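You operate a simulated robot arm through the tools that you are given. There is no shell and no other tool.

You are at the controls of a simulated robot arm. One attempt, no reset.

Task
Turn the time dial off, wipe the drops off the glass door and leave it open.
Fine: use the yellow sponge and put it back; leave the other three dials. What is to be rubbed or washed off counts as gone when no trace of it is left.

It is judged by the outcome, as a careful person would: the job done as asked, and still so three seconds after it is handed in. It fails if anything else is knocked over, pushed out of place, dropped, spilled or broken.

Robot
A 6-joint arm with a two-finger gripper, fixed in place. Base frame: the origin is at the foot of the arm, x ahead of it, y to its left, z up; the work surface is at about z = 740. Readings come in mm, degrees, newtons and seconds.
With the tool pointing down near the work surface it reaches from about 340 to 680 mm from the base axis. Its first joint turns from -66.0 to 66.0 degrees. Payload 2.45 kg.
The TCP is the grasp point between the finger pads, 30 mm short of the fingertips. In the tool frame z runs along the fingers and y along their closing line. The gripper opens to 106 mm. The gripper's body begins 79 mm behind the TCP.
Orientation is that of the tool frame in the base frame, as a unit quaternion [x, y, z, w]. With the fingers straight down and closing along the base's y, the tool's x points along the base's -x, its y along +y and its z along -z.

Tools
- The arm moves only by the tool servo_tool. Its argument "moves" is a list of rows, each an object of numbers (a shift or turn left out is 0, a gripper value left out holds the last): "gripper": the finger opening in mm, from 0 to 106; "dx", "dy", "dz": the shift along the tool's x, y, z in mm; "ax", "ay", "az": the turn, a rotation vector about the tool's x, y, z in rad. In form: [{"gripper": .., "dx": .., "dy": .., "dz": .., "ax": .., "ay": .., "az": ..}, ...]. A call has 1 to 20 rows; each row is the pose to reach, as a shift and turn from the pose commanded when the call began, along the tool's axes at that moment. Rows are played at 5 a second. More than 50 mm and 8.6 degrees between two rows, or a gripper value outside its range, and nothing of the call is played. Where a pose cannot be reached the arm comes as near as it can. A force on the tool above 40 N (or 10 N above the force at the start of the call, whichever is more), or a blocked arm, ends the call early, and 0.2 s more pass. Each finger travels about 153 mm/s and halts on what it meets, pressing with about 38 N; the grip force reading is that of the motor and also rises with nothing between the fingers. The clock runs only during rows and for 0.2 s after the last one: add rows that repeat a pose to give the fingers time. It gives the time, the measured TCP pose, the force on the tool (base axes), the opening and the grip force at its end, in the units of the frame above (readings bear some noise), with the torque about the TCP (base axes, N m) and any sound that the robot's microphone picked up.
- Cameras (640 x 400 px; columns grow to the right, rows downward): "scene" is fixed at [72.7, 430.2, 1396]; the picture's right is [-0.56, -0.83, 0.00], its down [-0.51, 0.34, -0.79] and it looks along [0.66, -0.44, -0.61] (base axes); focal length 325 px, centre (320, 200). "wrist" rides on the gripper at [76, -2, -106] in the tool frame; the picture's right is [0.02, 1.00, 0.00], its down [-0.78, 0.02, -0.62] and it looks along [-0.62, 0.01, 0.78] (tool axes); focal length 247 px, centre (320, 200). There is no depth. A picture from a camera that has moved, and an enlarged one, comes with that camera's place and axes in the base frame and with its lens.
- grab_frame(camera): a new picture of that camera. No time passes.
- zoom(camera, box): a new picture of the part [left, top, right, bottom] of that camera's present view, enlarged. No time passes.
- job_done(): hands the job in; it is judged then, once.

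Nothing tells you positions but the pictures and the camera data. Unless the task says otherwise, let go and move clear before handing in.

The tools are called after "Emit:" as name(argument=value, ...) on one line, values as JSON. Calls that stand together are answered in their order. servo_tool: Moves the arm, as the interface text tells. Its arguments: {"type":"object","properties":{"moves":{"type":"array","items":{"type":"object","properties":{"gripper":{"type":"number"},"dx":{"type":"number"},"dy":{"type":"number"},"dz":{"type":"number"},"ax":{"type":"number"},"ay":{"type":"number"},"az":{"type":"number"}}}}},"required":["moves"]} The other tools are called the same way: grab_frame (camera) takes a picture; zoom (camera, box) takes an enlarged picture of a part of a camera's view; job_done () hands the job in.

At the start:

```text
time_s: 0.0
eef_pos: [362.1, 248.1, 1153.1]
ee_rot: [0.0, 1.0, 0.0, 0.001]
ft_force: [-0.1, -0.6, 0.7]
torque: [0.01, 0.0, -0.01]
finger_gap: 106.1
finger_force: 0.1
```

scene: 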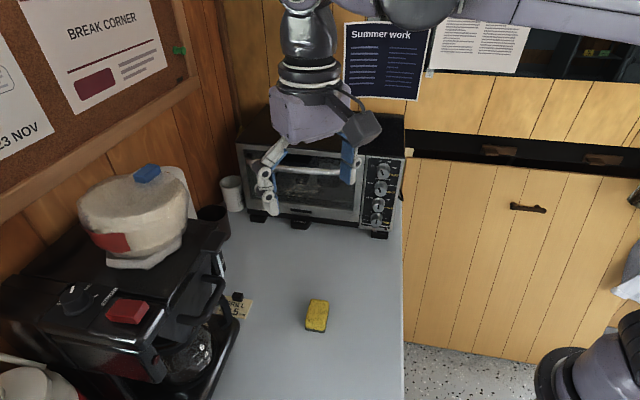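
wrist: 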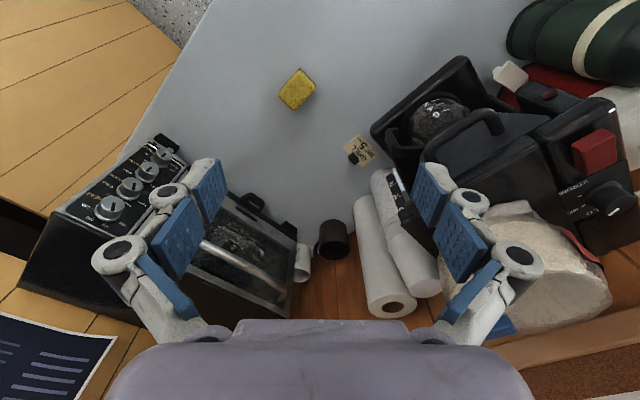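

I see a toaster oven with a glass door and four dials, a yellow sponge on the counter and a coffee machine at left. I'll look closer at the oven and the sponge first.

Emit:
zoom(camera="scene", box=[220, 90, 420, 250])

Emit:
zoom(camera="scene", box=[345, 140, 425, 240])

Emit:
zoom(camera="wrist", box=[20, 120, 340, 340])

Emit:
zoom(camera="scene", box=[200, 260, 360, 360])

```text
2.50 times, centred on (320, 170) of scene
camera zoom: at [72.7, 430.2, 1396.0], right [-0.56, -0.83, 0.0], down [-0.51, 0.34, -0.79], along [0.66, -0.44, -0.61], focal length 813 px, centre (320, 275)
```

zoom: 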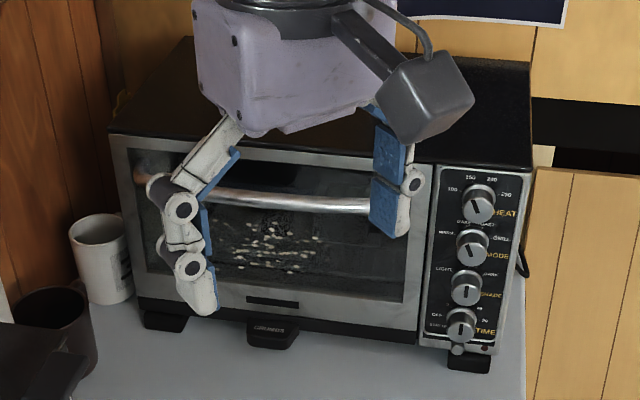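

```text
4.00 times, centred on (385, 190) of scene
camera zoom: at [72.7, 430.2, 1396.0], right [-0.56, -0.83, 0.0], down [-0.51, 0.34, -0.79], along [0.66, -0.44, -0.61], focal length 1301 px, centre (60, 240)
```

zoom: 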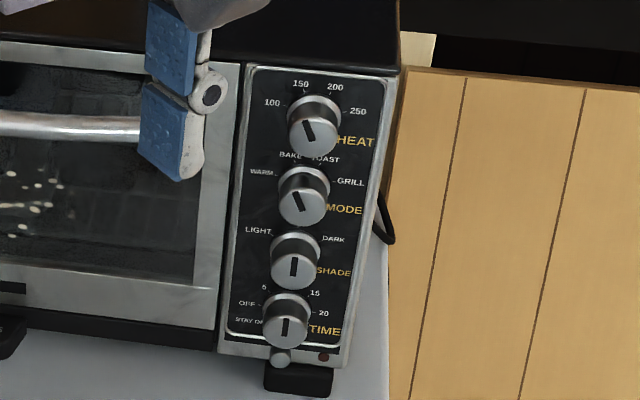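

```text
1.82 times, centred on (180, 230) of wrist
camera zoom: at [285.6, 247.2, 1259.5], right [-0.02, 1.0, 0.0], down [0.78, 0.02, 0.62], along [0.62, 0.01, -0.78], focal length 449 px, centre (574, 146)
```

zoom: 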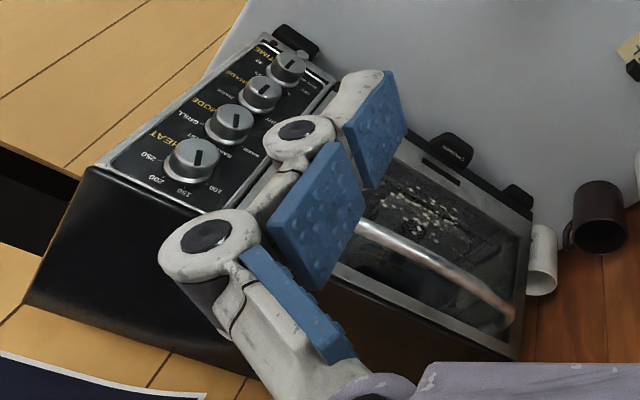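

```text
4.00 times, centred on (280, 310) of scene
camera zoom: at [72.7, 430.2, 1396.0], right [-0.56, -0.83, 0.0], down [-0.51, 0.34, -0.79], along [0.66, -0.44, -0.61], focal length 1301 px, centre (480, -240)
```

zoom: 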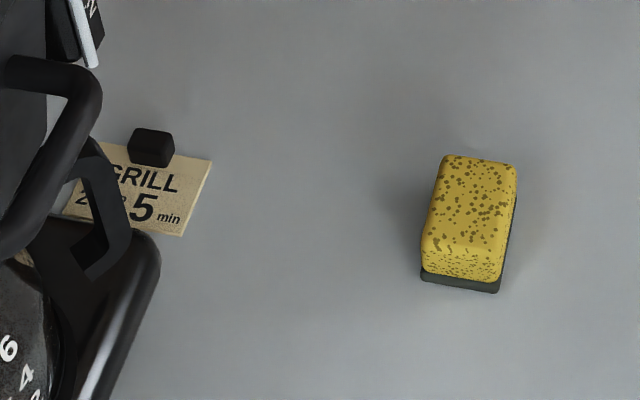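

The oven stands turned about 45° with its front facing (-x, +y). The TIME knob is near (529, -57, 822) and the sponge near (417, 205). I'll turn the tool so the wrist camera ends up above the gripper, which gives me a frontal view of the oven.

Emit:
servo_tool(moves=[{"az": -0.14}, {"az": -0.28}, {"az": -0.42}, {"az": -0.56}, {"az": -0.7}, {"az": -0.84}, {"az": -0.98}, {"az": -1.12}, {"az": -1.26}, {"az": -1.4}, {"az": -1.54}, {"az": -1.68}, {"az": -1.82}, {"az": -1.96}, {"az": -2.1}, {"az": -2.24}, {"az": -2.37}, {"az": -2.37}])

```text
time_s: 3.8
eef_pos: [364.0, 247.8, 1152.3]
ee_rot: [0.927, -0.375, 0.0, 0.0]
ft_force: [0.3, 0.0, -0.4]
torque: [-0.04, -0.02, -0.01]
finger_gap: 105.9
finger_force: 0.0
```

The roll worked. Now I'll pitch the tool up to horizontal, facing the oven, and look.

Emit:
servo_tool(moves=[{"ay": 0.14}, {"ay": 0.28}, {"ay": 0.42}, {"ay": 0.56}, {"ay": 0.7}, {"ay": 0.84}, {"ay": 0.98}, {"ay": 1.12}, {"ay": 1.26}, {"ay": 1.4}, {"ay": 1.54}, {"ay": 1.57}, {"ay": 1.57}])

Emit:
grab_frame(camera="wrist")

Emit:
grab_frame(camera="scene")

```text
time_s: 6.6
eef_pos: [362.7, 247.2, 1152.8]
ee_rot: [0.654, -0.265, 0.657, 0.264]
ft_force: [-0.3, 1.2, 0.6]
torque: [-0.02, 0.01, 0.01]
finger_gap: 105.8
finger_force: 0.1
```

```text
taken
camera wrist: at [287.5, 323.9, 1229.8], right [-0.7, -0.72, 0.02], down [-0.46, 0.42, -0.78], along [0.55, -0.56, -0.62], focal length 247 px, centre (320, 200)
```

wrist: 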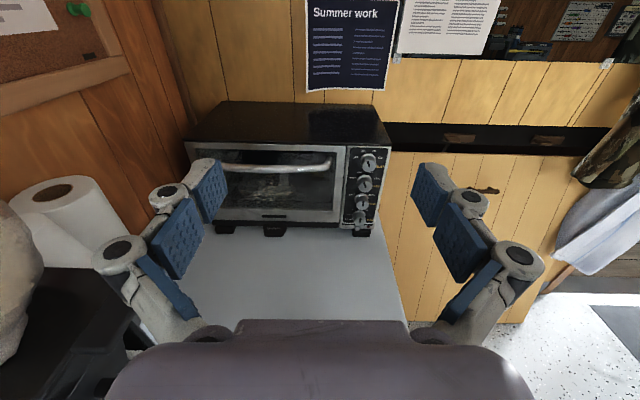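

```text
taken
```

scene: 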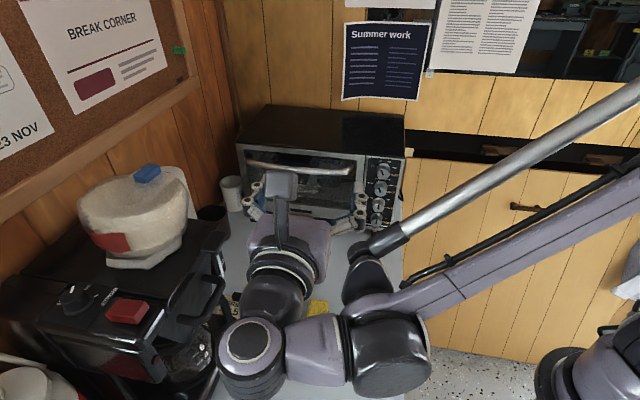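

Emit:
zoom(camera="wrist", box=[180, 90, 400, 240])

Emit:
zoom(camera="wrist", box=[335, 140, 395, 240])

Emit:
zoom(camera="scene", box=[230, 95, 410, 245])

```text
2.67 times, centred on (290, 165) of wrist
camera zoom: at [287.5, 323.9, 1229.8], right [-0.7, -0.72, 0.02], down [-0.46, 0.42, -0.78], along [0.55, -0.56, -0.62], focal length 659 px, centre (400, 293)
```

zoom: 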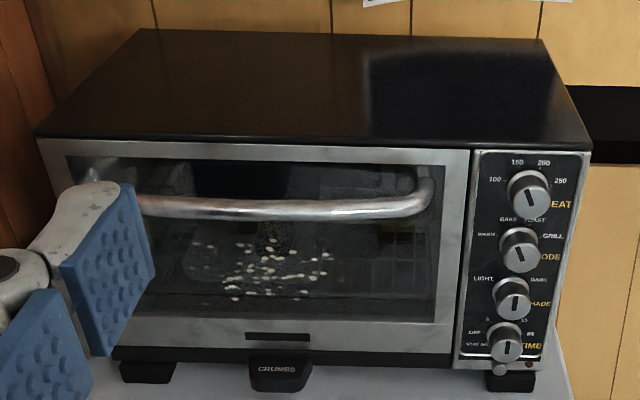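

```text
4.00 times, centred on (365, 190) of wrist
camera zoom: at [287.5, 323.9, 1229.8], right [-0.7, -0.72, 0.02], down [-0.46, 0.42, -0.78], along [0.55, -0.56, -0.62], focal length 988 px, centre (140, 240)
```

zoom: 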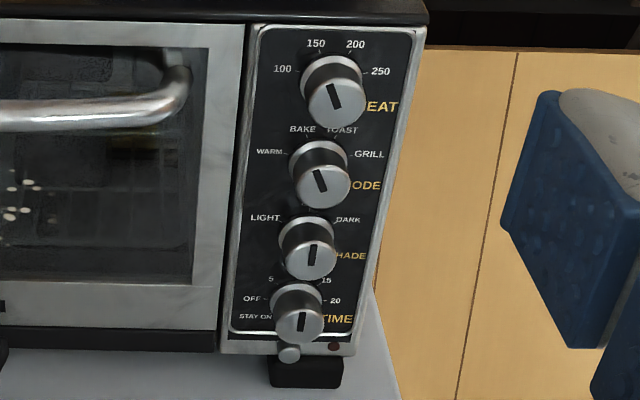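

```text
2.67 times, centred on (320, 170) of scene
camera zoom: at [72.7, 430.2, 1396.0], right [-0.56, -0.83, 0.0], down [-0.51, 0.34, -0.79], along [0.66, -0.44, -0.61], focal length 867 px, centre (320, 280)
```

zoom: 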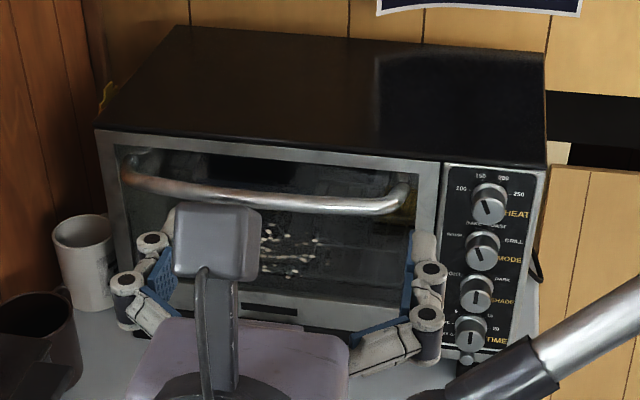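

The view is good. I'll move in front of the dial panel for a close look.

Emit:
servo_tool(moves=[{"dx": -29, "dy": 12.5, "dz": 23}, {"dx": -58, "dy": 25, "dz": 46}, {"dx": -87, "dy": 37.5, "dz": 69}, {"dx": -116, "dy": 50, "dz": 91}, {"dx": -145, "dy": 62.5, "dz": 114}, {"dx": -175, "dy": 75, "dz": 137}, {"dx": -204, "dy": 87.5, "dz": 160}, {"dx": -233, "dy": 100, "dz": 160}, {"dx": -233, "dy": 100, "dz": 160}])

Emit:
grab_frame(camera="wrist")

Emit:
grab_frame(camera="scene")

```text
time_s: 8.6
eef_pos: [448.2, 104.0, 978.1]
ee_rot: [0.655, -0.267, 0.655, 0.266]
ft_force: [-0.7, 0.0, -0.1]
torque: [0.06, 0.01, 0.04]
finger_gap: 106.0
finger_force: 0.1
out of reach, approached as far as the arm can: row 6, 7, 8, 9
```

```text
taken
camera wrist: at [373.5, 179.6, 1055.6], right [-0.7, -0.72, 0.02], down [-0.46, 0.42, -0.78], along [0.55, -0.56, -0.62], focal length 247 px, centre (320, 200)
```

wrist: 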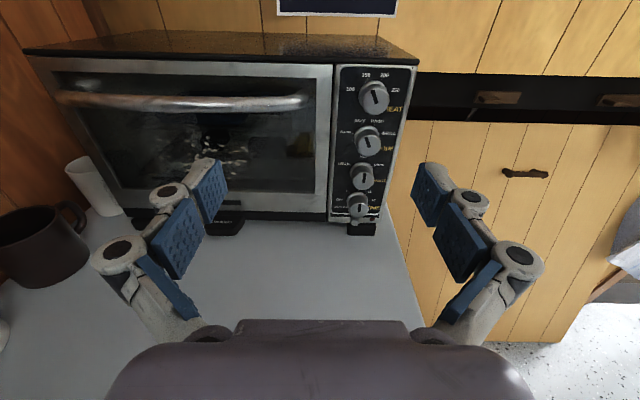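

```text
taken
```

scene: 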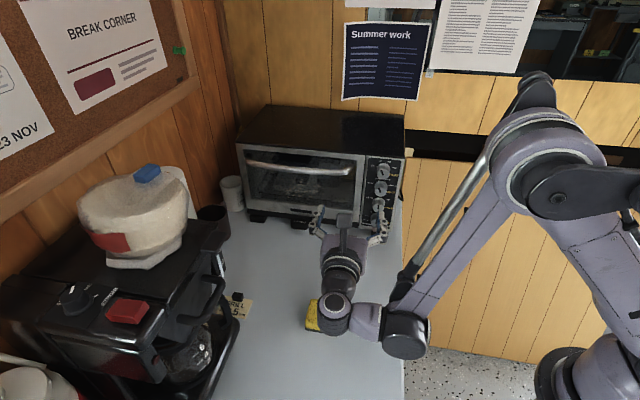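

The tool can't get lower at this stand-off because the arm folds too close to its base. I'll close the fingers a bit and test whether it reaches when nearer to the oven.

Emit:
servo_tool(moves=[{"gripper": 60, "dx": 20, "dy": 0, "dz": 30}, {"dx": 40, "dy": 0, "dz": 60}, {"dx": 58, "dy": 1, "dz": 90}, {"dx": 58, "dy": 1, "dz": 110}, {"dx": 58, "dy": 1, "dz": 110}])

Emit:
grab_frame(camera="wrist")

Emit:
grab_frame(camera="scene")

```text
time_s: 9.8
eef_pos: [529.9, 24.0, 1034.2]
ee_rot: [0.655, -0.266, 0.655, 0.266]
ft_force: [-1.1, 0.3, -1.1]
torque: [-0.02, -0.03, 0.02]
finger_gap: 59.8
finger_force: 0.0
```

```text
taken
camera wrist: at [453.3, 100.9, 1112.1], right [-0.7, -0.72, 0.02], down [-0.46, 0.42, -0.78], along [0.55, -0.56, -0.62], focal length 247 px, centre (320, 200)
```

wrist: 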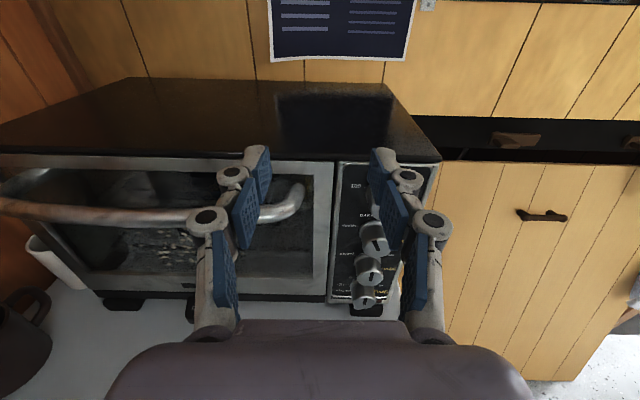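

```text
taken
```

scene: 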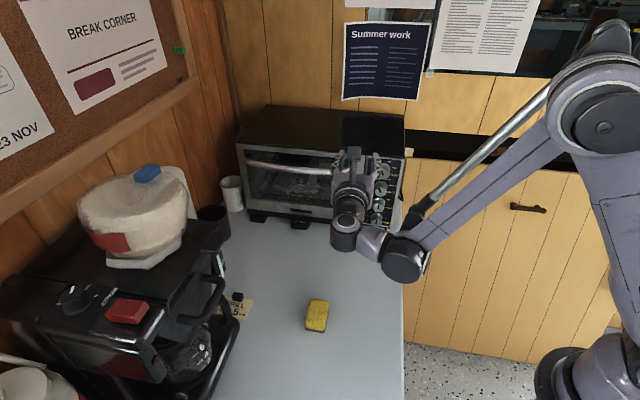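

Emit:
zoom(camera="wrist", box=[320, 150, 450, 330])

Emit:
zoom(camera="wrist", box=[0, 130, 340, 330])

Emit:
zoom(camera="scene", box=[225, 95, 415, 255])

```text
2.22 times, centred on (385, 240) of wrist
camera zoom: at [453.3, 100.9, 1112.1], right [-0.7, -0.72, 0.02], down [-0.46, 0.42, -0.78], along [0.55, -0.56, -0.62], focal length 549 px, centre (176, 111)
```

zoom: 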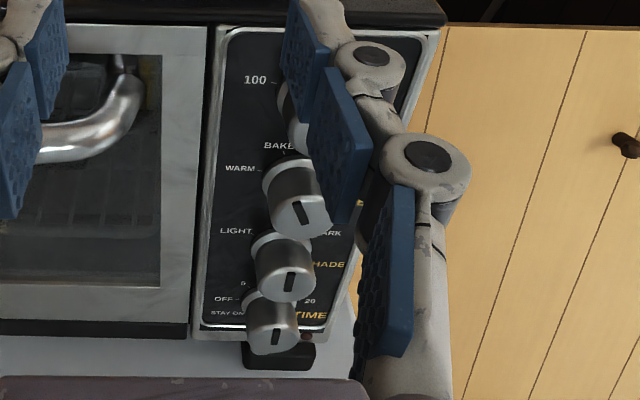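

```text
1.88 times, centred on (170, 230) of wrist
camera zoom: at [453.3, 100.9, 1112.1], right [-0.7, -0.72, 0.02], down [-0.46, 0.42, -0.78], along [0.55, -0.56, -0.62], focal length 465 px, centre (602, 144)
```

zoom: 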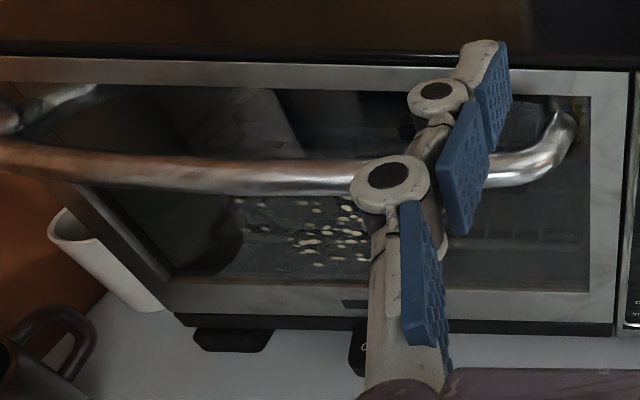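

```text
2.50 times, centred on (320, 175) of scene
camera zoom: at [72.7, 430.2, 1396.0], right [-0.56, -0.83, 0.0], down [-0.51, 0.34, -0.79], along [0.66, -0.44, -0.61], focal length 813 px, centre (320, 262)
```

zoom: 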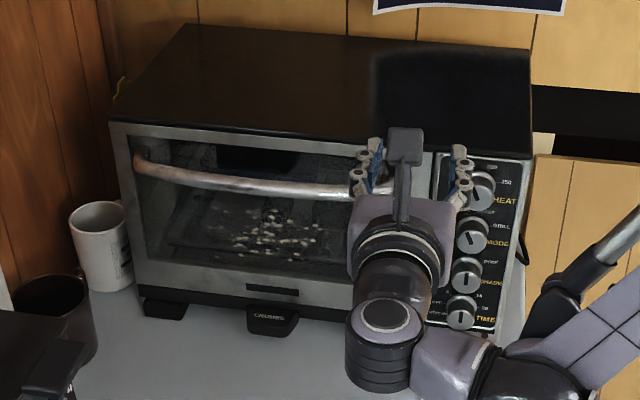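

The TIME knob face is near (526, -54, 825). I'll shift right in front of the panel while still above the handle height, then go down step by step.

Emit:
servo_tool(moves=[{"dx": 0, "dy": 20, "dz": -10}, {"dx": 0, "dy": 40, "dz": -20}, {"dx": 0, "dy": 59, "dz": -20}, {"dx": -40, "dy": 59, "dz": -20}, {"dx": -80, "dy": 59, "dz": -20}, {"dx": -120, "dy": 59, "dz": -20}, {"dx": -120, "dy": 59, "dz": -20}])

Emit:
grab_frame(camera="wrist")

Emit:
grab_frame(camera="scene")

```text
time_s: 11.4
eef_pos: [523.5, 18.4, 964.4]
ee_rot: [0.655, -0.267, 0.655, 0.266]
ft_force: [-0.2, -0.4, -0.5]
torque: [-0.03, 0.01, -0.02]
finger_gap: 60.1
finger_force: 0.1
out of reach, approached as far as the arm can: row 4, 5, 6, 7
```

```text
taken
camera wrist: at [446.8, 94.5, 1041.6], right [-0.7, -0.72, 0.02], down [-0.46, 0.42, -0.78], along [0.55, -0.56, -0.62], focal length 247 px, centre (320, 200)
```

wrist: 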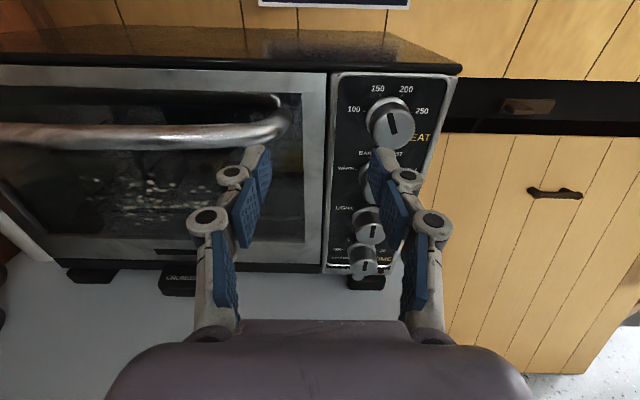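

```text
taken
```

scene: 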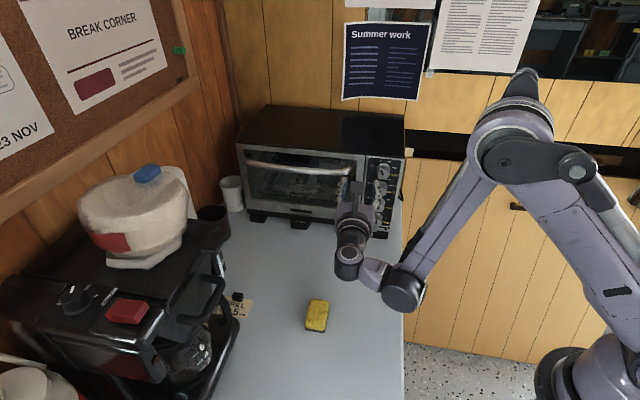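

Horizontal poses in front of the dials are out of reach because the wrist would come too close to the base. A pitched approach from above should work, so I'll look closely at the dials before planning it.

Emit:
zoom(camera="wrist", box=[320, 200, 420, 300])

Emit:
zoom(camera="scene", box=[360, 200, 410, 240])

Emit:
zoom(camera="scene", box=[360, 140, 410, 200])

```text
4.00 times, centred on (370, 250) of wrist
camera zoom: at [446.8, 94.5, 1041.6], right [-0.7, -0.72, 0.02], down [-0.46, 0.42, -0.78], along [0.55, -0.56, -0.62], focal length 988 px, centre (120, 0)
```

zoom: 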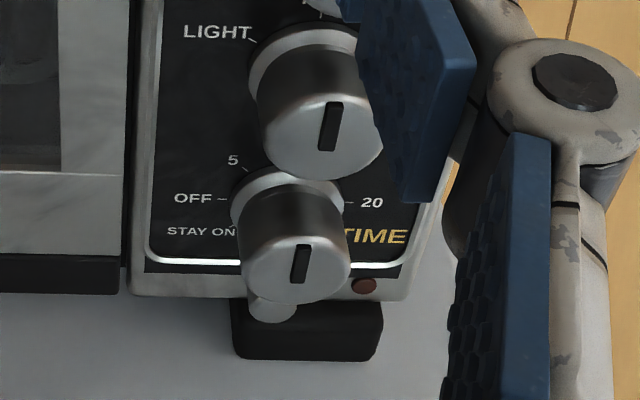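

```text
10.00 times, centred on (385, 220) of scene
camera zoom: at [72.7, 430.2, 1396.0], right [-0.56, -0.83, 0.0], down [-0.51, 0.34, -0.79], along [0.66, -0.44, -0.61], focal length 3252 px, centre (-330, 0)
```

zoom: 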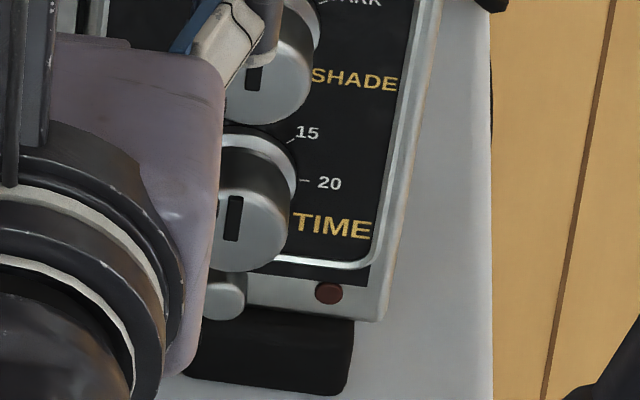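

```text
6.67 times, centred on (385, 170) of scene
camera zoom: at [72.7, 430.2, 1396.0], right [-0.56, -0.83, 0.0], down [-0.51, 0.34, -0.79], along [0.66, -0.44, -0.61], focal length 2168 px, centre (-113, 400)
```

zoom: 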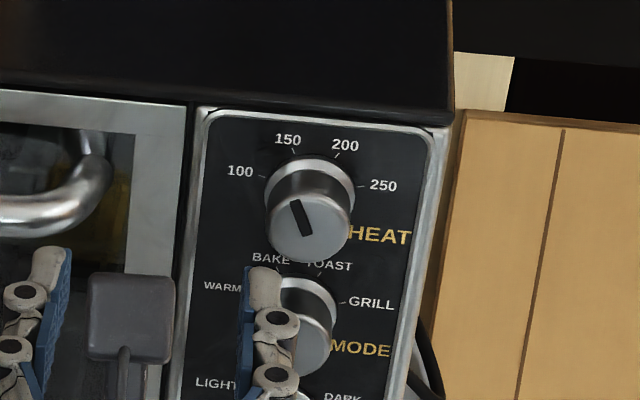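

No force showed, but the arm slid sideways near its reach limit. I'll back out up, right and away to get clear of the handle, then roll the tool so the camera sits on the side away from the oven.

Emit:
servo_tool(moves=[{"dx": 20, "dy": 5, "dz": -15}, {"dx": 40, "dy": 10, "dz": -30}, {"dx": 70, "dy": 20, "dz": -50}, {"dx": 110, "dy": 20, "dz": -80}, {"dx": 150, "dy": 20, "dz": -110}, {"dx": 190, "dy": 20, "dz": -140}, {"dx": 190, "dy": 20, "dz": -140}])

Emit:
grab_frame(camera="scene")

```text
time_s: 13.0
eef_pos: [407.8, 99.3, 1154.4]
ee_rot: [0.655, -0.266, 0.655, 0.266]
ft_force: [0.7, -0.5, -0.2]
torque: [0.0, 0.01, -0.01]
finger_gap: 60.0
finger_force: 0.0
```

```text
taken
```

scene: 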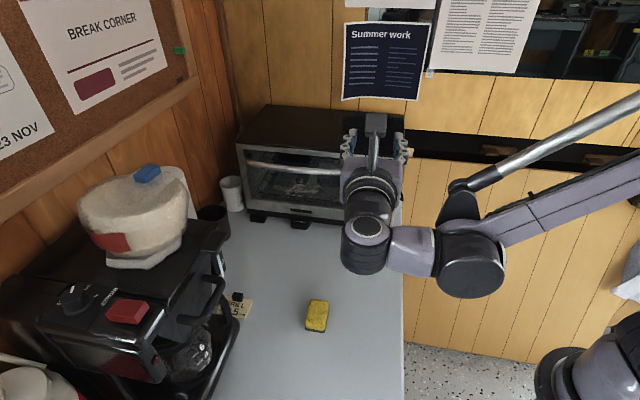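

Emit:
servo_tool(moves=[{"ay": -0.14}, {"ay": -0.28}, {"ay": -0.42}, {"ay": -0.56}, {"ay": -0.7}, {"ay": -0.785}, {"ay": -0.785}])

Emit:
servo_tool(moves=[{"az": 0.14}, {"az": 0.28}, {"az": 0.42}, {"az": 0.56}, {"az": 0.7}, {"az": 0.84}, {"az": 0.98}, {"az": 1.12}, {"az": 1.26}, {"az": 1.4}, {"az": 1.54}, {"az": 1.68}, {"az": 1.82}, {"az": 1.96}, {"az": 2.1}, {"az": 2.24}, {"az": 2.38}, {"az": 2.52}, {"az": 2.66}, {"az": 2.8}])

Emit:
servo_tool(moves=[{"az": 0.14}, {"az": 0.28}, {"az": 0.3416}, {"az": 0.3416}])

Emit:
grab_frame(camera="wrist")

Emit:
grab_frame(camera="scene")

```text
time_s: 14.6
eef_pos: [406.5, 100.9, 1154.5]
ee_rot: [0.856, -0.348, 0.354, 0.144]
ft_force: [0.3, -0.3, 0.7]
torque: [0.0, 0.0, -0.01]
finger_gap: 60.1
finger_force: 0.1
```

```text
time_s: 18.8
eef_pos: [406.6, 101.9, 1154.3]
ee_rot: [0.199, 0.902, -0.201, 0.326]
ft_force: [-0.4, -0.4, -1.1]
torque: [0.0, 0.02, -0.01]
finger_gap: 60.1
finger_force: 0.1
```

```text
time_s: 19.8
eef_pos: [406.3, 101.9, 1153.7]
ee_rot: [0.349, 0.856, -0.143, 0.355]
ft_force: [0.1, -0.1, 0.3]
torque: [0.01, -0.03, 0.03]
finger_gap: 60.1
finger_force: 0.1
```

```text
taken
camera wrist: at [312.3, 192.1, 1175.4], right [0.69, 0.73, -0.01], down [0.09, -0.07, 0.99], along [0.72, -0.68, -0.11], focal length 247 px, centre (320, 200)
```

wrist: 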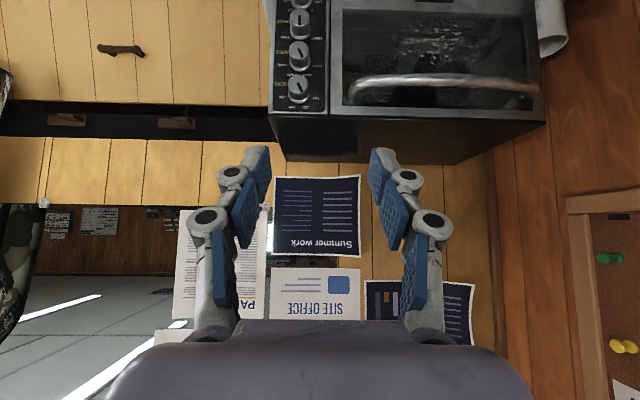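

```text
taken
```

scene: 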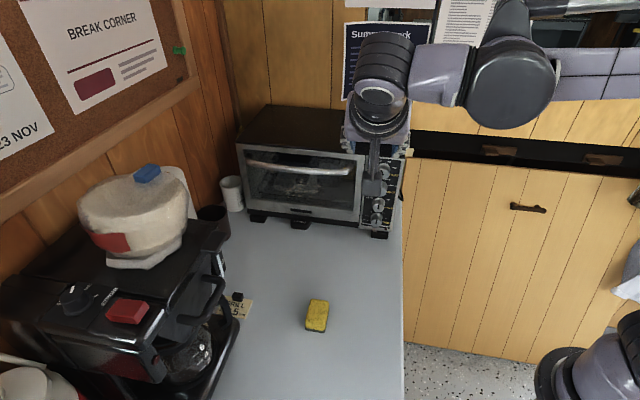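

Rolled and pitched. Now I'll descend to a pre-grip stand-off about 60 mm from the TIME knob along the tool axis.

Emit:
servo_tool(moves=[{"dx": 11, "dy": -3.4, "dz": 36}, {"dx": 22, "dy": -6.8, "dz": 73}, {"dx": 33, "dy": -10.2, "dz": 110}, {"dx": 44.5, "dy": -13.7, "dz": 146}, {"dx": 55.6, "dy": -17, "dz": 182}, {"dx": 66.8, "dy": -20.5, "dz": 219}, {"dx": 78, "dy": -24, "dz": 255}, {"dx": 89, "dy": -27.4, "dz": 280}, {"dx": 89, "dy": -27.4, "dz": 280}])

Emit:
grab_frame(camera="wrist")

Emit:
grab_frame(camera="scene")

```text
time_s: 21.8
eef_pos: [482.9, -10.5, 893.7]
ee_rot: [0.348, 0.856, -0.144, 0.355]
ft_force: [0.1, -0.5, -0.5]
torque: [0.02, 0.0, 0.02]
finger_gap: 60.0
finger_force: 0.0
```

```text
taken
camera wrist: at [389.2, 79.0, 915.7], right [0.69, 0.73, -0.01], down [0.09, -0.07, 0.99], along [0.72, -0.68, -0.11], focal length 247 px, centre (320, 200)
```

wrist: 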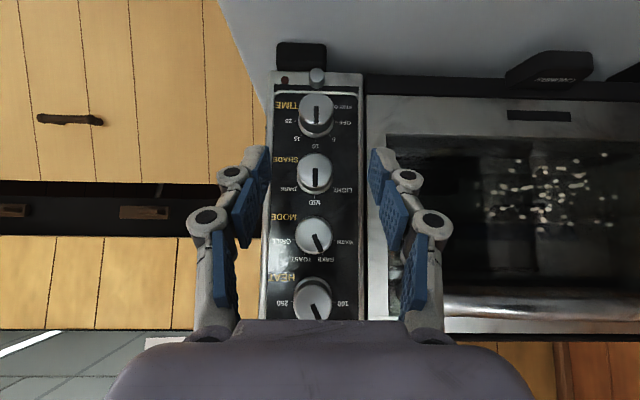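

```text
taken
```

scene: 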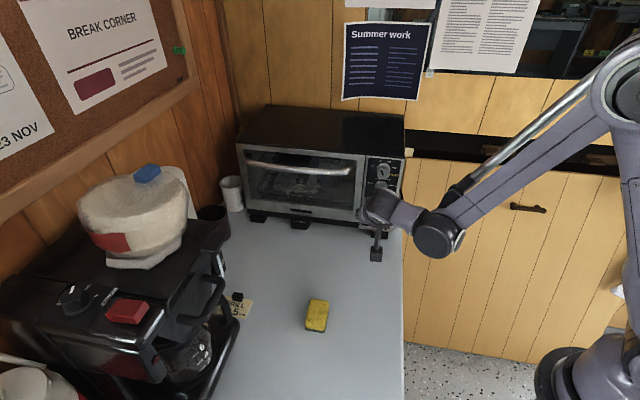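

Reachable, and this is an excellent near-frontal (upside-down) view of the dials. Zooming in on them.

Emit:
zoom(camera="wrist", box=[260, 60, 380, 140])

Emit:
zoom(camera="wrist", box=[240, 60, 400, 330])

Emit:
zoom(camera="wrist", box=[360, 40, 640, 350])

```text
5.00 times, centred on (320, 100) of wrist
camera zoom: at [389.2, 79.0, 915.7], right [0.69, 0.73, -0.01], down [0.09, -0.07, 0.99], along [0.72, -0.68, -0.11], focal length 1235 px, centre (320, 700)
```

zoom: 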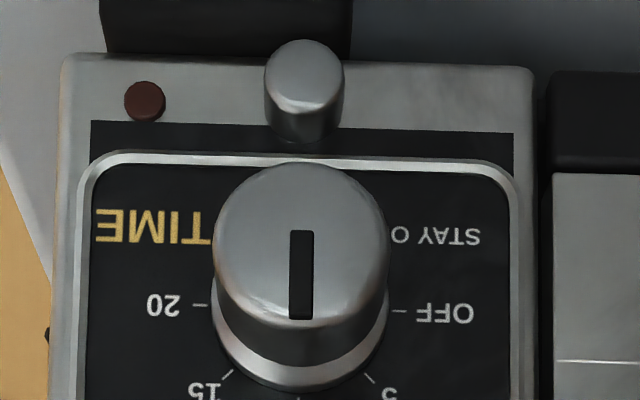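

```text
1.48 times, centred on (320, 195) of wrist
camera zoom: at [389.2, 79.0, 915.7], right [0.69, 0.73, -0.01], down [0.09, -0.07, 0.99], along [0.72, -0.68, -0.11], focal length 366 px, centre (320, 207)
```

zoom: 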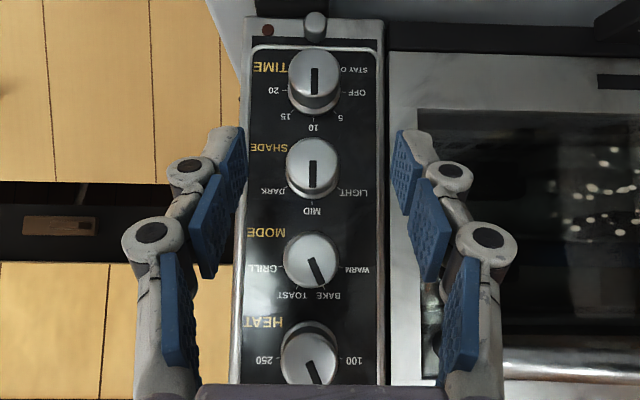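

```text
1.29 times, centred on (500, 195) of wrist
camera zoom: at [389.2, 79.0, 915.7], right [0.69, 0.73, -0.01], down [0.09, -0.07, 0.99], along [0.72, -0.68, -0.11], focal length 319 px, centre (88, 206)
```

zoom: 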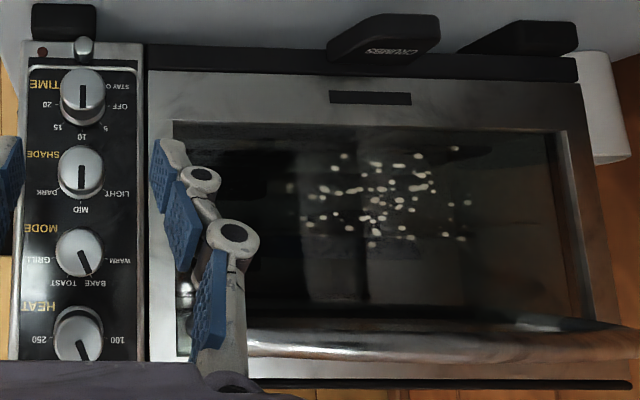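

The TIME pointer is at 10 (straight up) and OFF sits 90° counter-clockwise, so I need about a quarter turn in two 45° grips. The knob face centre is at about (527, -58, 819), radius about 14. I'll go in part way and check the alignment.

Emit:
servo_tool(moves=[{"gripper": 50, "dx": 1, "dy": -2, "dz": 20}, {"dx": 2, "dy": -4, "dz": 40}, {"dx": 3, "dy": -4, "dz": 50}, {"dx": 3, "dy": -4, "dz": 50}])

Emit:
grab_frame(camera="wrist")

Emit:
zoom(camera="scene", box=[330, 140, 430, 260])

```text
time_s: 22.8
eef_pos: [504.2, -35.8, 856.4]
ee_rot: [0.348, 0.856, -0.144, 0.354]
ft_force: [-0.3, 0.4, -0.3]
torque: [-0.03, 0.01, 0.0]
finger_gap: 50.2
finger_force: 0.1
```

```text
taken
camera wrist: at [410.9, 52.8, 877.9], right [0.69, 0.73, -0.01], down [0.09, -0.07, 0.99], along [0.72, -0.68, -0.11], focal length 247 px, centre (320, 200)
```

wrist: 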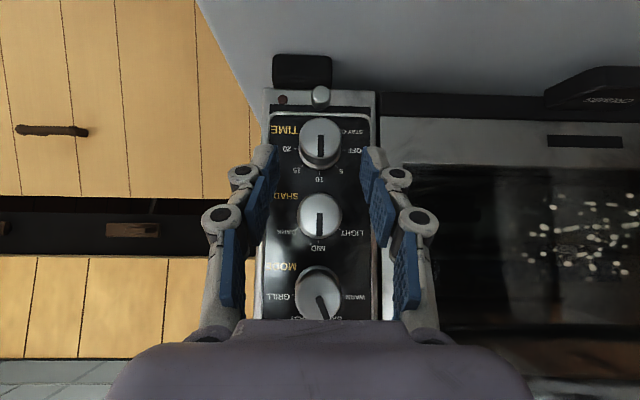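

```text
3.33 times, centred on (380, 200) of scene
camera zoom: at [72.7, 430.2, 1396.0], right [-0.56, -0.83, 0.0], down [-0.51, 0.34, -0.79], along [0.66, -0.44, -0.61], focal length 1084 px, centre (120, 200)
```

zoom: 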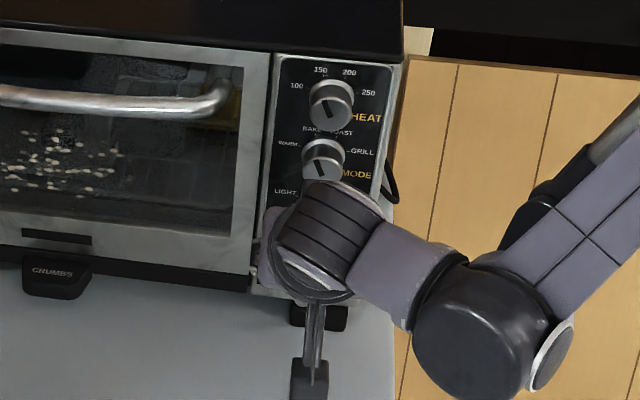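

Alignment looks centred. Final approach next, then a look before closing.

Emit:
servo_tool(moves=[{"gripper": 50, "dz": 10}, {"dz": 20}, {"dz": 28}, {"dz": 28}])

Emit:
zoom(camera="wrist", box=[220, 80, 420, 280])

Emit:
zoom(camera="scene", box=[330, 140, 430, 260])

```text
time_s: 23.8
eef_pos: [520.6, -50.0, 836.9]
ee_rot: [0.349, 0.856, -0.144, 0.355]
ft_force: [0.3, 0.4, -0.6]
torque: [0.0, -0.03, -0.01]
finger_gap: 49.9
finger_force: 0.0
```

```text
2.00 times, centred on (320, 180) of wrist
camera zoom: at [425.0, 38.5, 858.4], right [0.69, 0.73, -0.01], down [0.09, -0.07, 0.99], along [0.72, -0.68, -0.11], focal length 494 px, centre (320, 240)
```

zoom: 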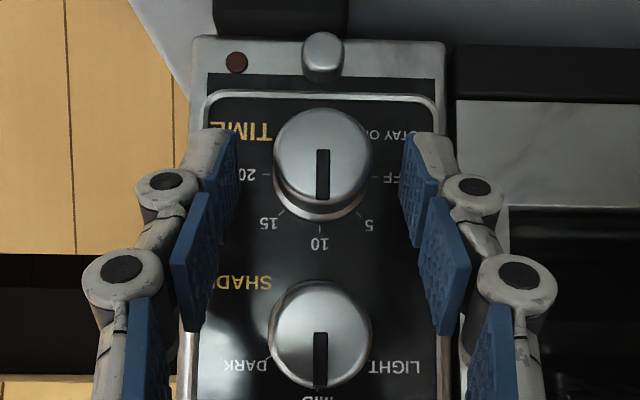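

```text
3.33 times, centred on (380, 200) of scene
camera zoom: at [72.7, 430.2, 1396.0], right [-0.56, -0.83, 0.0], down [-0.51, 0.34, -0.79], along [0.66, -0.44, -0.61], focal length 1084 px, centre (120, 200)
```

zoom: 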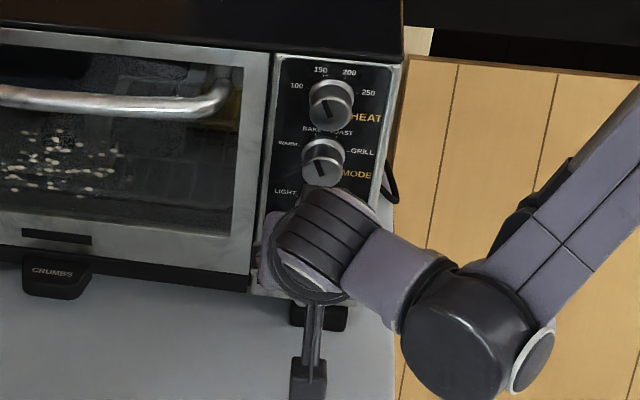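

Fingers straddle the TIME knob nicely. Closing on it.

Emit:
servo_tool(moves=[{"gripper": 35}, {"gripper": 20}, {"gripper": 10}, {"gripper": 10}])

Emit:
zoom(camera="wrist", box=[220, 80, 420, 280])

```text
time_s: 24.8
eef_pos: [520.1, -49.9, 838.0]
ee_rot: [0.348, 0.856, -0.144, 0.354]
ft_force: [4.6, 3.3, 0.9]
torque: [0.08, -0.07, 0.11]
finger_gap: 29.5
finger_force: 37.5
```

```text
2.00 times, centred on (320, 180) of wrist
camera zoom: at [425.2, 39.0, 858.5], right [0.69, 0.73, -0.01], down [0.09, -0.07, 0.99], along [0.72, -0.68, -0.11], focal length 494 px, centre (320, 240)
```

zoom: 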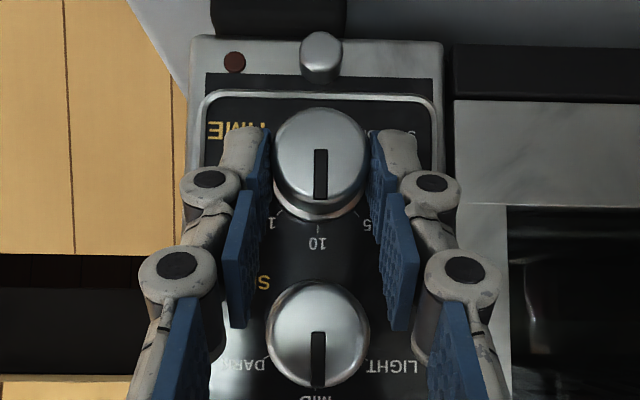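

The grip is firm at 29.5 mm. Now I'll rotate the whole tool about the knob's axis counter-clockwise, 22.5° first.

Emit:
servo_tool(moves=[{"dx": 0.1, "dy": 2.5, "dz": 0.1, "ax": 0.0926, "az": -0.0926}, {"dx": 0.46, "dy": 4.92, "dz": 0.46, "ax": 0.1851, "az": -0.1851}, {"dx": 1.02, "dy": 7.27, "dz": 1.02, "ax": 0.2777, "az": -0.2777}, {"dx": 1.02, "dy": 7.27, "dz": 1.02, "ax": 0.2777, "az": -0.2777}])

Emit:
zoom(camera="wrist", box=[220, 80, 420, 280])

Emit:
zoom(camera="scene", box=[330, 140, 430, 260])

```text
time_s: 25.8
eef_pos: [525.2, -44.0, 835.7]
ee_rot: [0.27, 0.868, -0.308, 0.281]
ft_force: [-1.4, 17.0, 9.1]
torque: [0.26, 0.01, 0.06]
finger_gap: 29.2
finger_force: 37.8
```

```text
2.00 times, centred on (320, 180) of wrist
camera zoom: at [436.3, 50.3, 856.0], right [0.63, 0.67, -0.4], down [0.36, 0.2, 0.91], along [0.69, -0.71, -0.11], focal length 494 px, centre (320, 240)
```

zoom: 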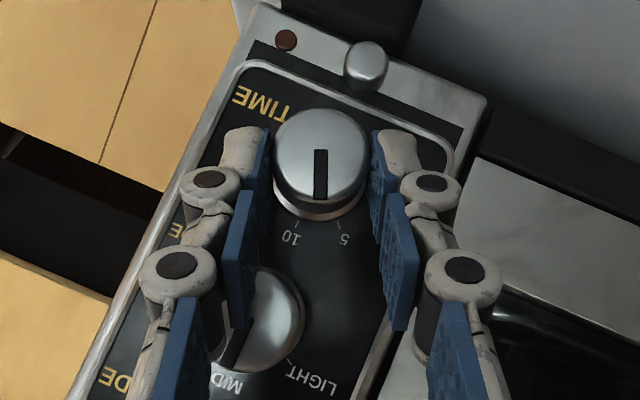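

```text
3.33 times, centred on (380, 200) of scene
camera zoom: at [72.5, 430.6, 1395.9], right [-0.56, -0.83, 0.0], down [-0.51, 0.34, -0.79], along [0.66, -0.44, -0.61], focal length 1084 px, centre (120, 200)
```

zoom: 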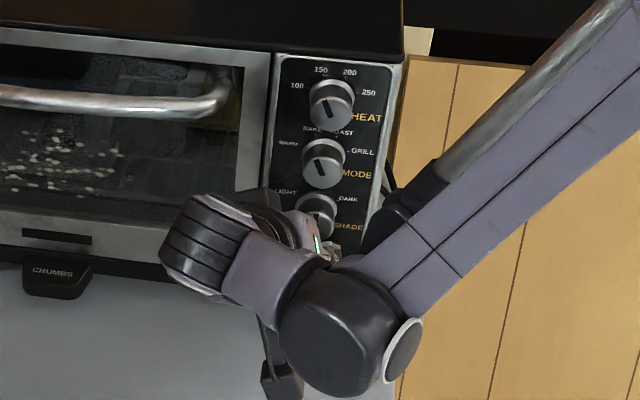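

The knob is turning with the gripper, with mild side force. I'll continue another 22.5° with a small relief shift.

Emit:
servo_tool(moves=[{"dx": 0.0, "dy": 0.5, "dz": -1.1}, {"dx": 0.1, "dy": 3.0, "dz": -1.0, "ax": 0.0926, "az": -0.0926}, {"dx": 0.46, "dy": 5.4, "dz": -0.6, "ax": 0.1851, "az": -0.1851}, {"dx": 1.02, "dy": 7.8, "dz": -0.1, "ax": 0.2777, "az": -0.2777}, {"dx": 1.02, "dy": 7.8, "dz": -0.1, "ax": 0.2777, "az": -0.2777}])

Emit:
zoom(camera="wrist", box=[220, 80, 420, 280])

Emit:
grab_frame(camera="scene")

```text
time_s: 27.0
eef_pos: [529.9, -39.8, 830.6]
ee_rot: [0.185, 0.846, -0.461, 0.193]
ft_force: [9.1, 7.1, 0.3]
torque: [0.6, 0.18, -0.21]
finger_gap: 29.6
finger_force: 38.8
```

```text
2.00 times, centred on (320, 180) of wrist
camera zoom: at [446.1, 60.3, 847.8], right [0.47, 0.51, -0.72], down [0.58, 0.43, 0.69], along [0.66, -0.74, -0.09], focal length 494 px, centre (320, 240)
```

zoom: 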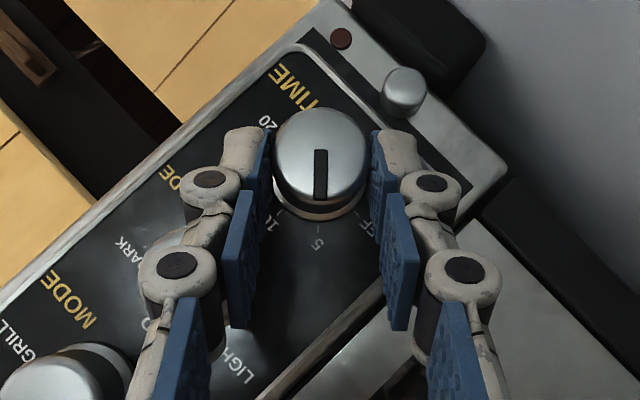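

```text
taken
```

scene: 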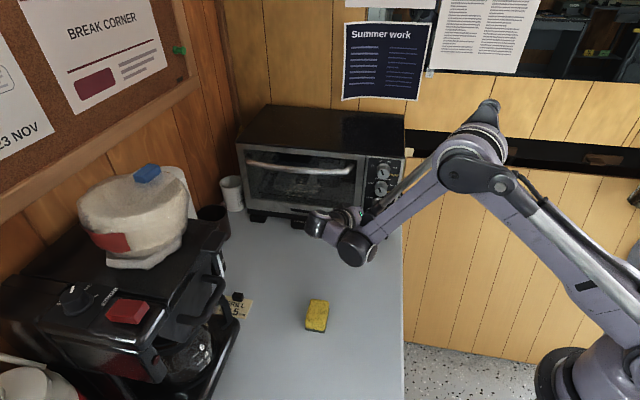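

The pointer is now at 5. Forces are low and the arm is clear, so I'll continue the same rotation toward OFF.

Emit:
servo_tool(moves=[{"dx": -0.3, "dy": 0.5, "dz": -0.3}, {"dx": -0.2, "dy": 3.0, "dz": -0.2, "ax": 0.0926, "az": -0.0926}, {"dx": 0.16, "dy": 5.4, "dz": 0.16, "ax": 0.1851, "az": -0.1851}, {"dx": 0.7, "dy": 7.8, "dz": 0.7, "ax": 0.2777, "az": -0.2777}, {"dx": 0.7, "dy": 7.8, "dz": 0.7, "ax": 0.2777, "az": -0.2777}])

Emit:
zoom(camera="wrist", box=[220, 80, 420, 280])

Emit:
zoom(camera="scene", box=[230, 130, 430, 290])

```text
time_s: 28.2
eef_pos: [532.5, -36.6, 824.8]
ee_rot: [0.092, 0.793, -0.594, 0.101]
ft_force: [4.4, 1.8, 0.4]
torque: [0.49, 0.04, -0.07]
finger_gap: 29.6
finger_force: 38.1
```

```text
2.00 times, centred on (320, 180) of wrist
camera zoom: at [452.8, 67.4, 835.1], right [0.24, 0.28, -0.93], down [0.73, 0.58, 0.36], along [0.64, -0.77, -0.06], focal length 494 px, centre (320, 240)
```

zoom: 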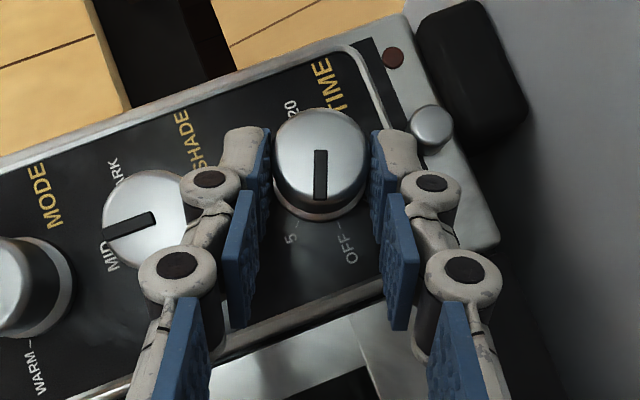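

```text
2.50 times, centred on (330, 210) of scene
camera zoom: at [73.0, 430.2, 1396.0], right [-0.56, -0.83, 0.0], down [-0.51, 0.34, -0.79], along [0.66, -0.44, -0.61], focal length 813 px, centre (295, 175)
```

zoom: 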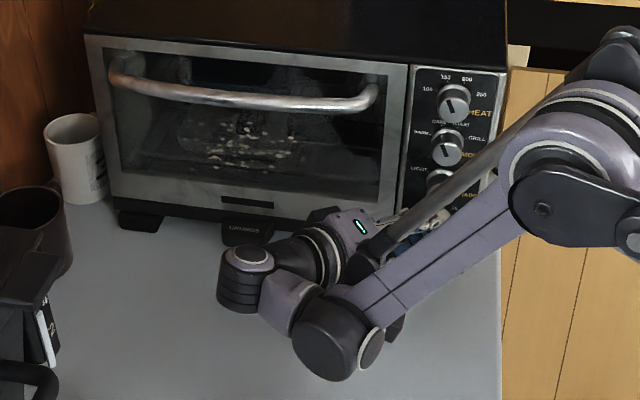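

The pointer is halfway from 5 to OFF, with low forces. One more 22.5°.

Emit:
servo_tool(moves=[{"dx": 0.1, "dy": 2.5, "dz": 0.1, "ax": 0.0926, "az": -0.0926}, {"dx": 0.4, "dy": 4.92, "dz": 0.4, "ax": 0.1851, "az": -0.1851}, {"dx": 0.9, "dy": 7.27, "dz": 0.9, "ax": 0.2777, "az": -0.2777}, {"dx": 0.9, "dy": 7.27, "dz": 0.9, "ax": 0.2777, "az": -0.2777}])

Emit:
zoom(camera="wrist", box=[220, 80, 420, 280])

Emit:
zoom(camera="scene", box=[230, 130, 430, 290])

```text
time_s: 29.2
eef_pos: [531.3, -40.0, 817.6]
ee_rot: [-0.011, 0.718, -0.696, 0.003]
ft_force: [13.8, -3.1, -0.1]
torque: [1.31, -0.06, 1.33]
finger_gap: 28.9
finger_force: 37.6
out of reach, approached as far as the arm can: row 3, 4
```

```text
2.00 times, centred on (320, 180) of wrist
camera zoom: at [451.5, 66.4, 824.4], right [-0.03, 0.03, -1.0], down [0.77, 0.64, -0.01], along [0.64, -0.77, -0.04], focal length 494 px, centre (320, 240)
```

zoom: 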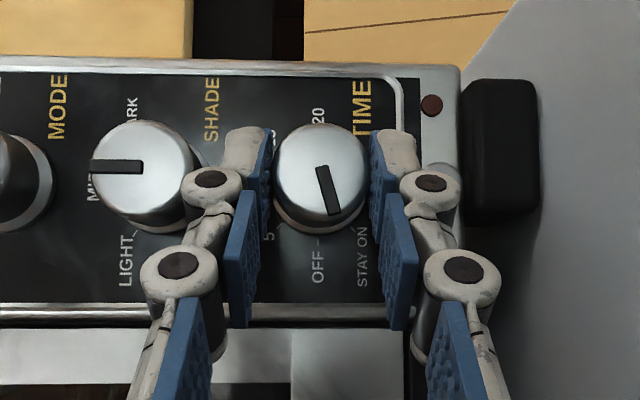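

```text
2.50 times, centred on (330, 210) of scene
camera zoom: at [74.1, 430.0, 1396.0], right [-0.56, -0.83, 0.0], down [-0.51, 0.34, -0.79], along [0.65, -0.44, -0.61], focal length 813 px, centre (295, 175)
```

zoom: 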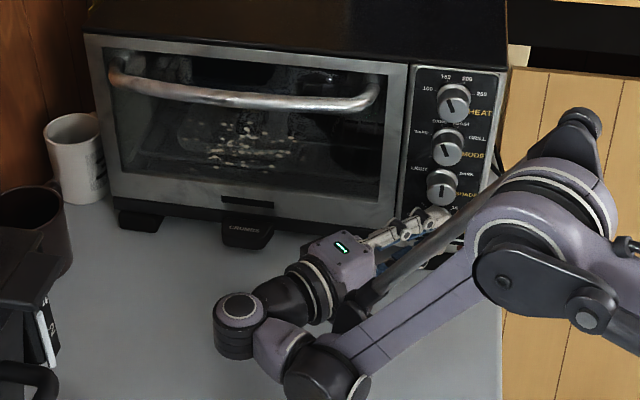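

The last step hit the reach limit and the pointer went about 20° past OFF, toward STAY ON. I'm still gripping it, so I'll turn back clockwise and re-check.

Emit:
servo_tool(moves=[{"dx": 0.1, "dy": -1.9, "dz": 0.1, "ax": -0.082, "az": 0.082}, {"dx": 0.3, "dy": -3.7, "dz": 0.3, "ax": -0.165, "az": 0.165}, {"dx": 0.7, "dy": -5.5, "dz": 0.7, "ax": -0.247, "az": 0.247}, {"dx": 0.7, "dy": -5.5, "dz": 0.7, "ax": -0.247, "az": 0.247}])

Emit:
zoom(camera="wrist", box=[220, 80, 420, 280])

```text
time_s: 30.1
eef_pos: [529.0, -36.6, 824.8]
ee_rot: [0.078, 0.792, -0.599, 0.089]
ft_force: [4.5, 1.9, -21.0]
torque: [0.32, -0.17, 0.42]
finger_gap: 29.0
finger_force: 14.0
stopped in row 4: the force on the tool passed its limit at 72 N (the readings are from after the stop); the commanded pose is now the measured one
```

```text
2.00 times, centred on (320, 180) of wrist
camera zoom: at [449.5, 67.1, 836.1], right [0.21, 0.27, -0.94], down [0.74, 0.59, 0.33], along [0.64, -0.76, -0.07], focal length 494 px, centre (320, 240)
```

zoom: 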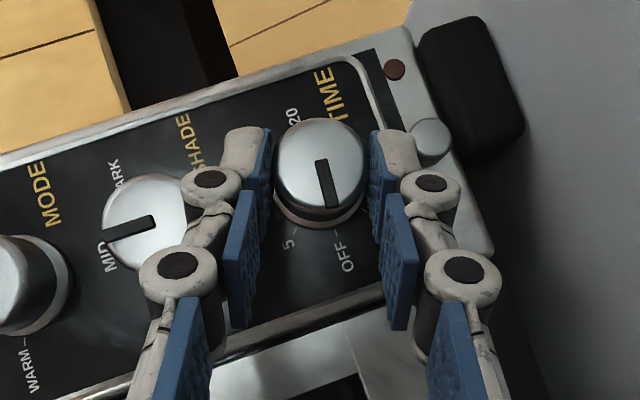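

The pointer now lines up with OFF. I'll release gently with a small opening so the neighbours aren't touched.

Emit:
servo_tool(moves=[{"gripper": 32}, {"gripper": 36}, {"gripper": 36}])

Emit:
zoom(camera="wrist", box=[220, 80, 420, 280])

```text
time_s: 30.9
eef_pos: [529.9, -38.7, 826.2]
ee_rot: [0.081, 0.789, -0.603, 0.088]
ft_force: [0.6, 0.2, -4.5]
torque: [0.09, 0.01, 0.03]
finger_gap: 36.0
finger_force: 0.1
```

```text
2.00 times, centred on (320, 180) of wrist
camera zoom: at [449.1, 66.6, 838.0], right [0.21, 0.26, -0.94], down [0.74, 0.59, 0.33], along [0.64, -0.76, -0.07], focal length 494 px, centre (320, 240)
```

zoom: 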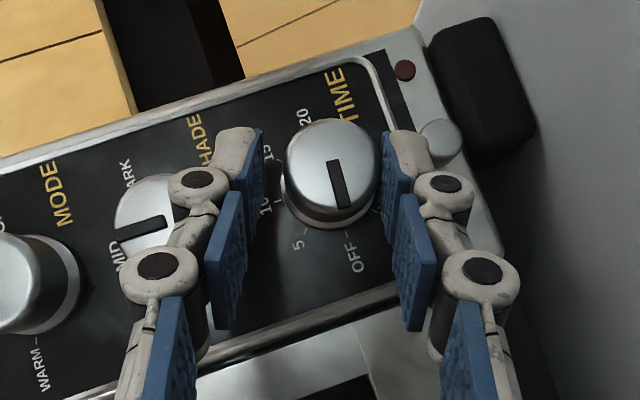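

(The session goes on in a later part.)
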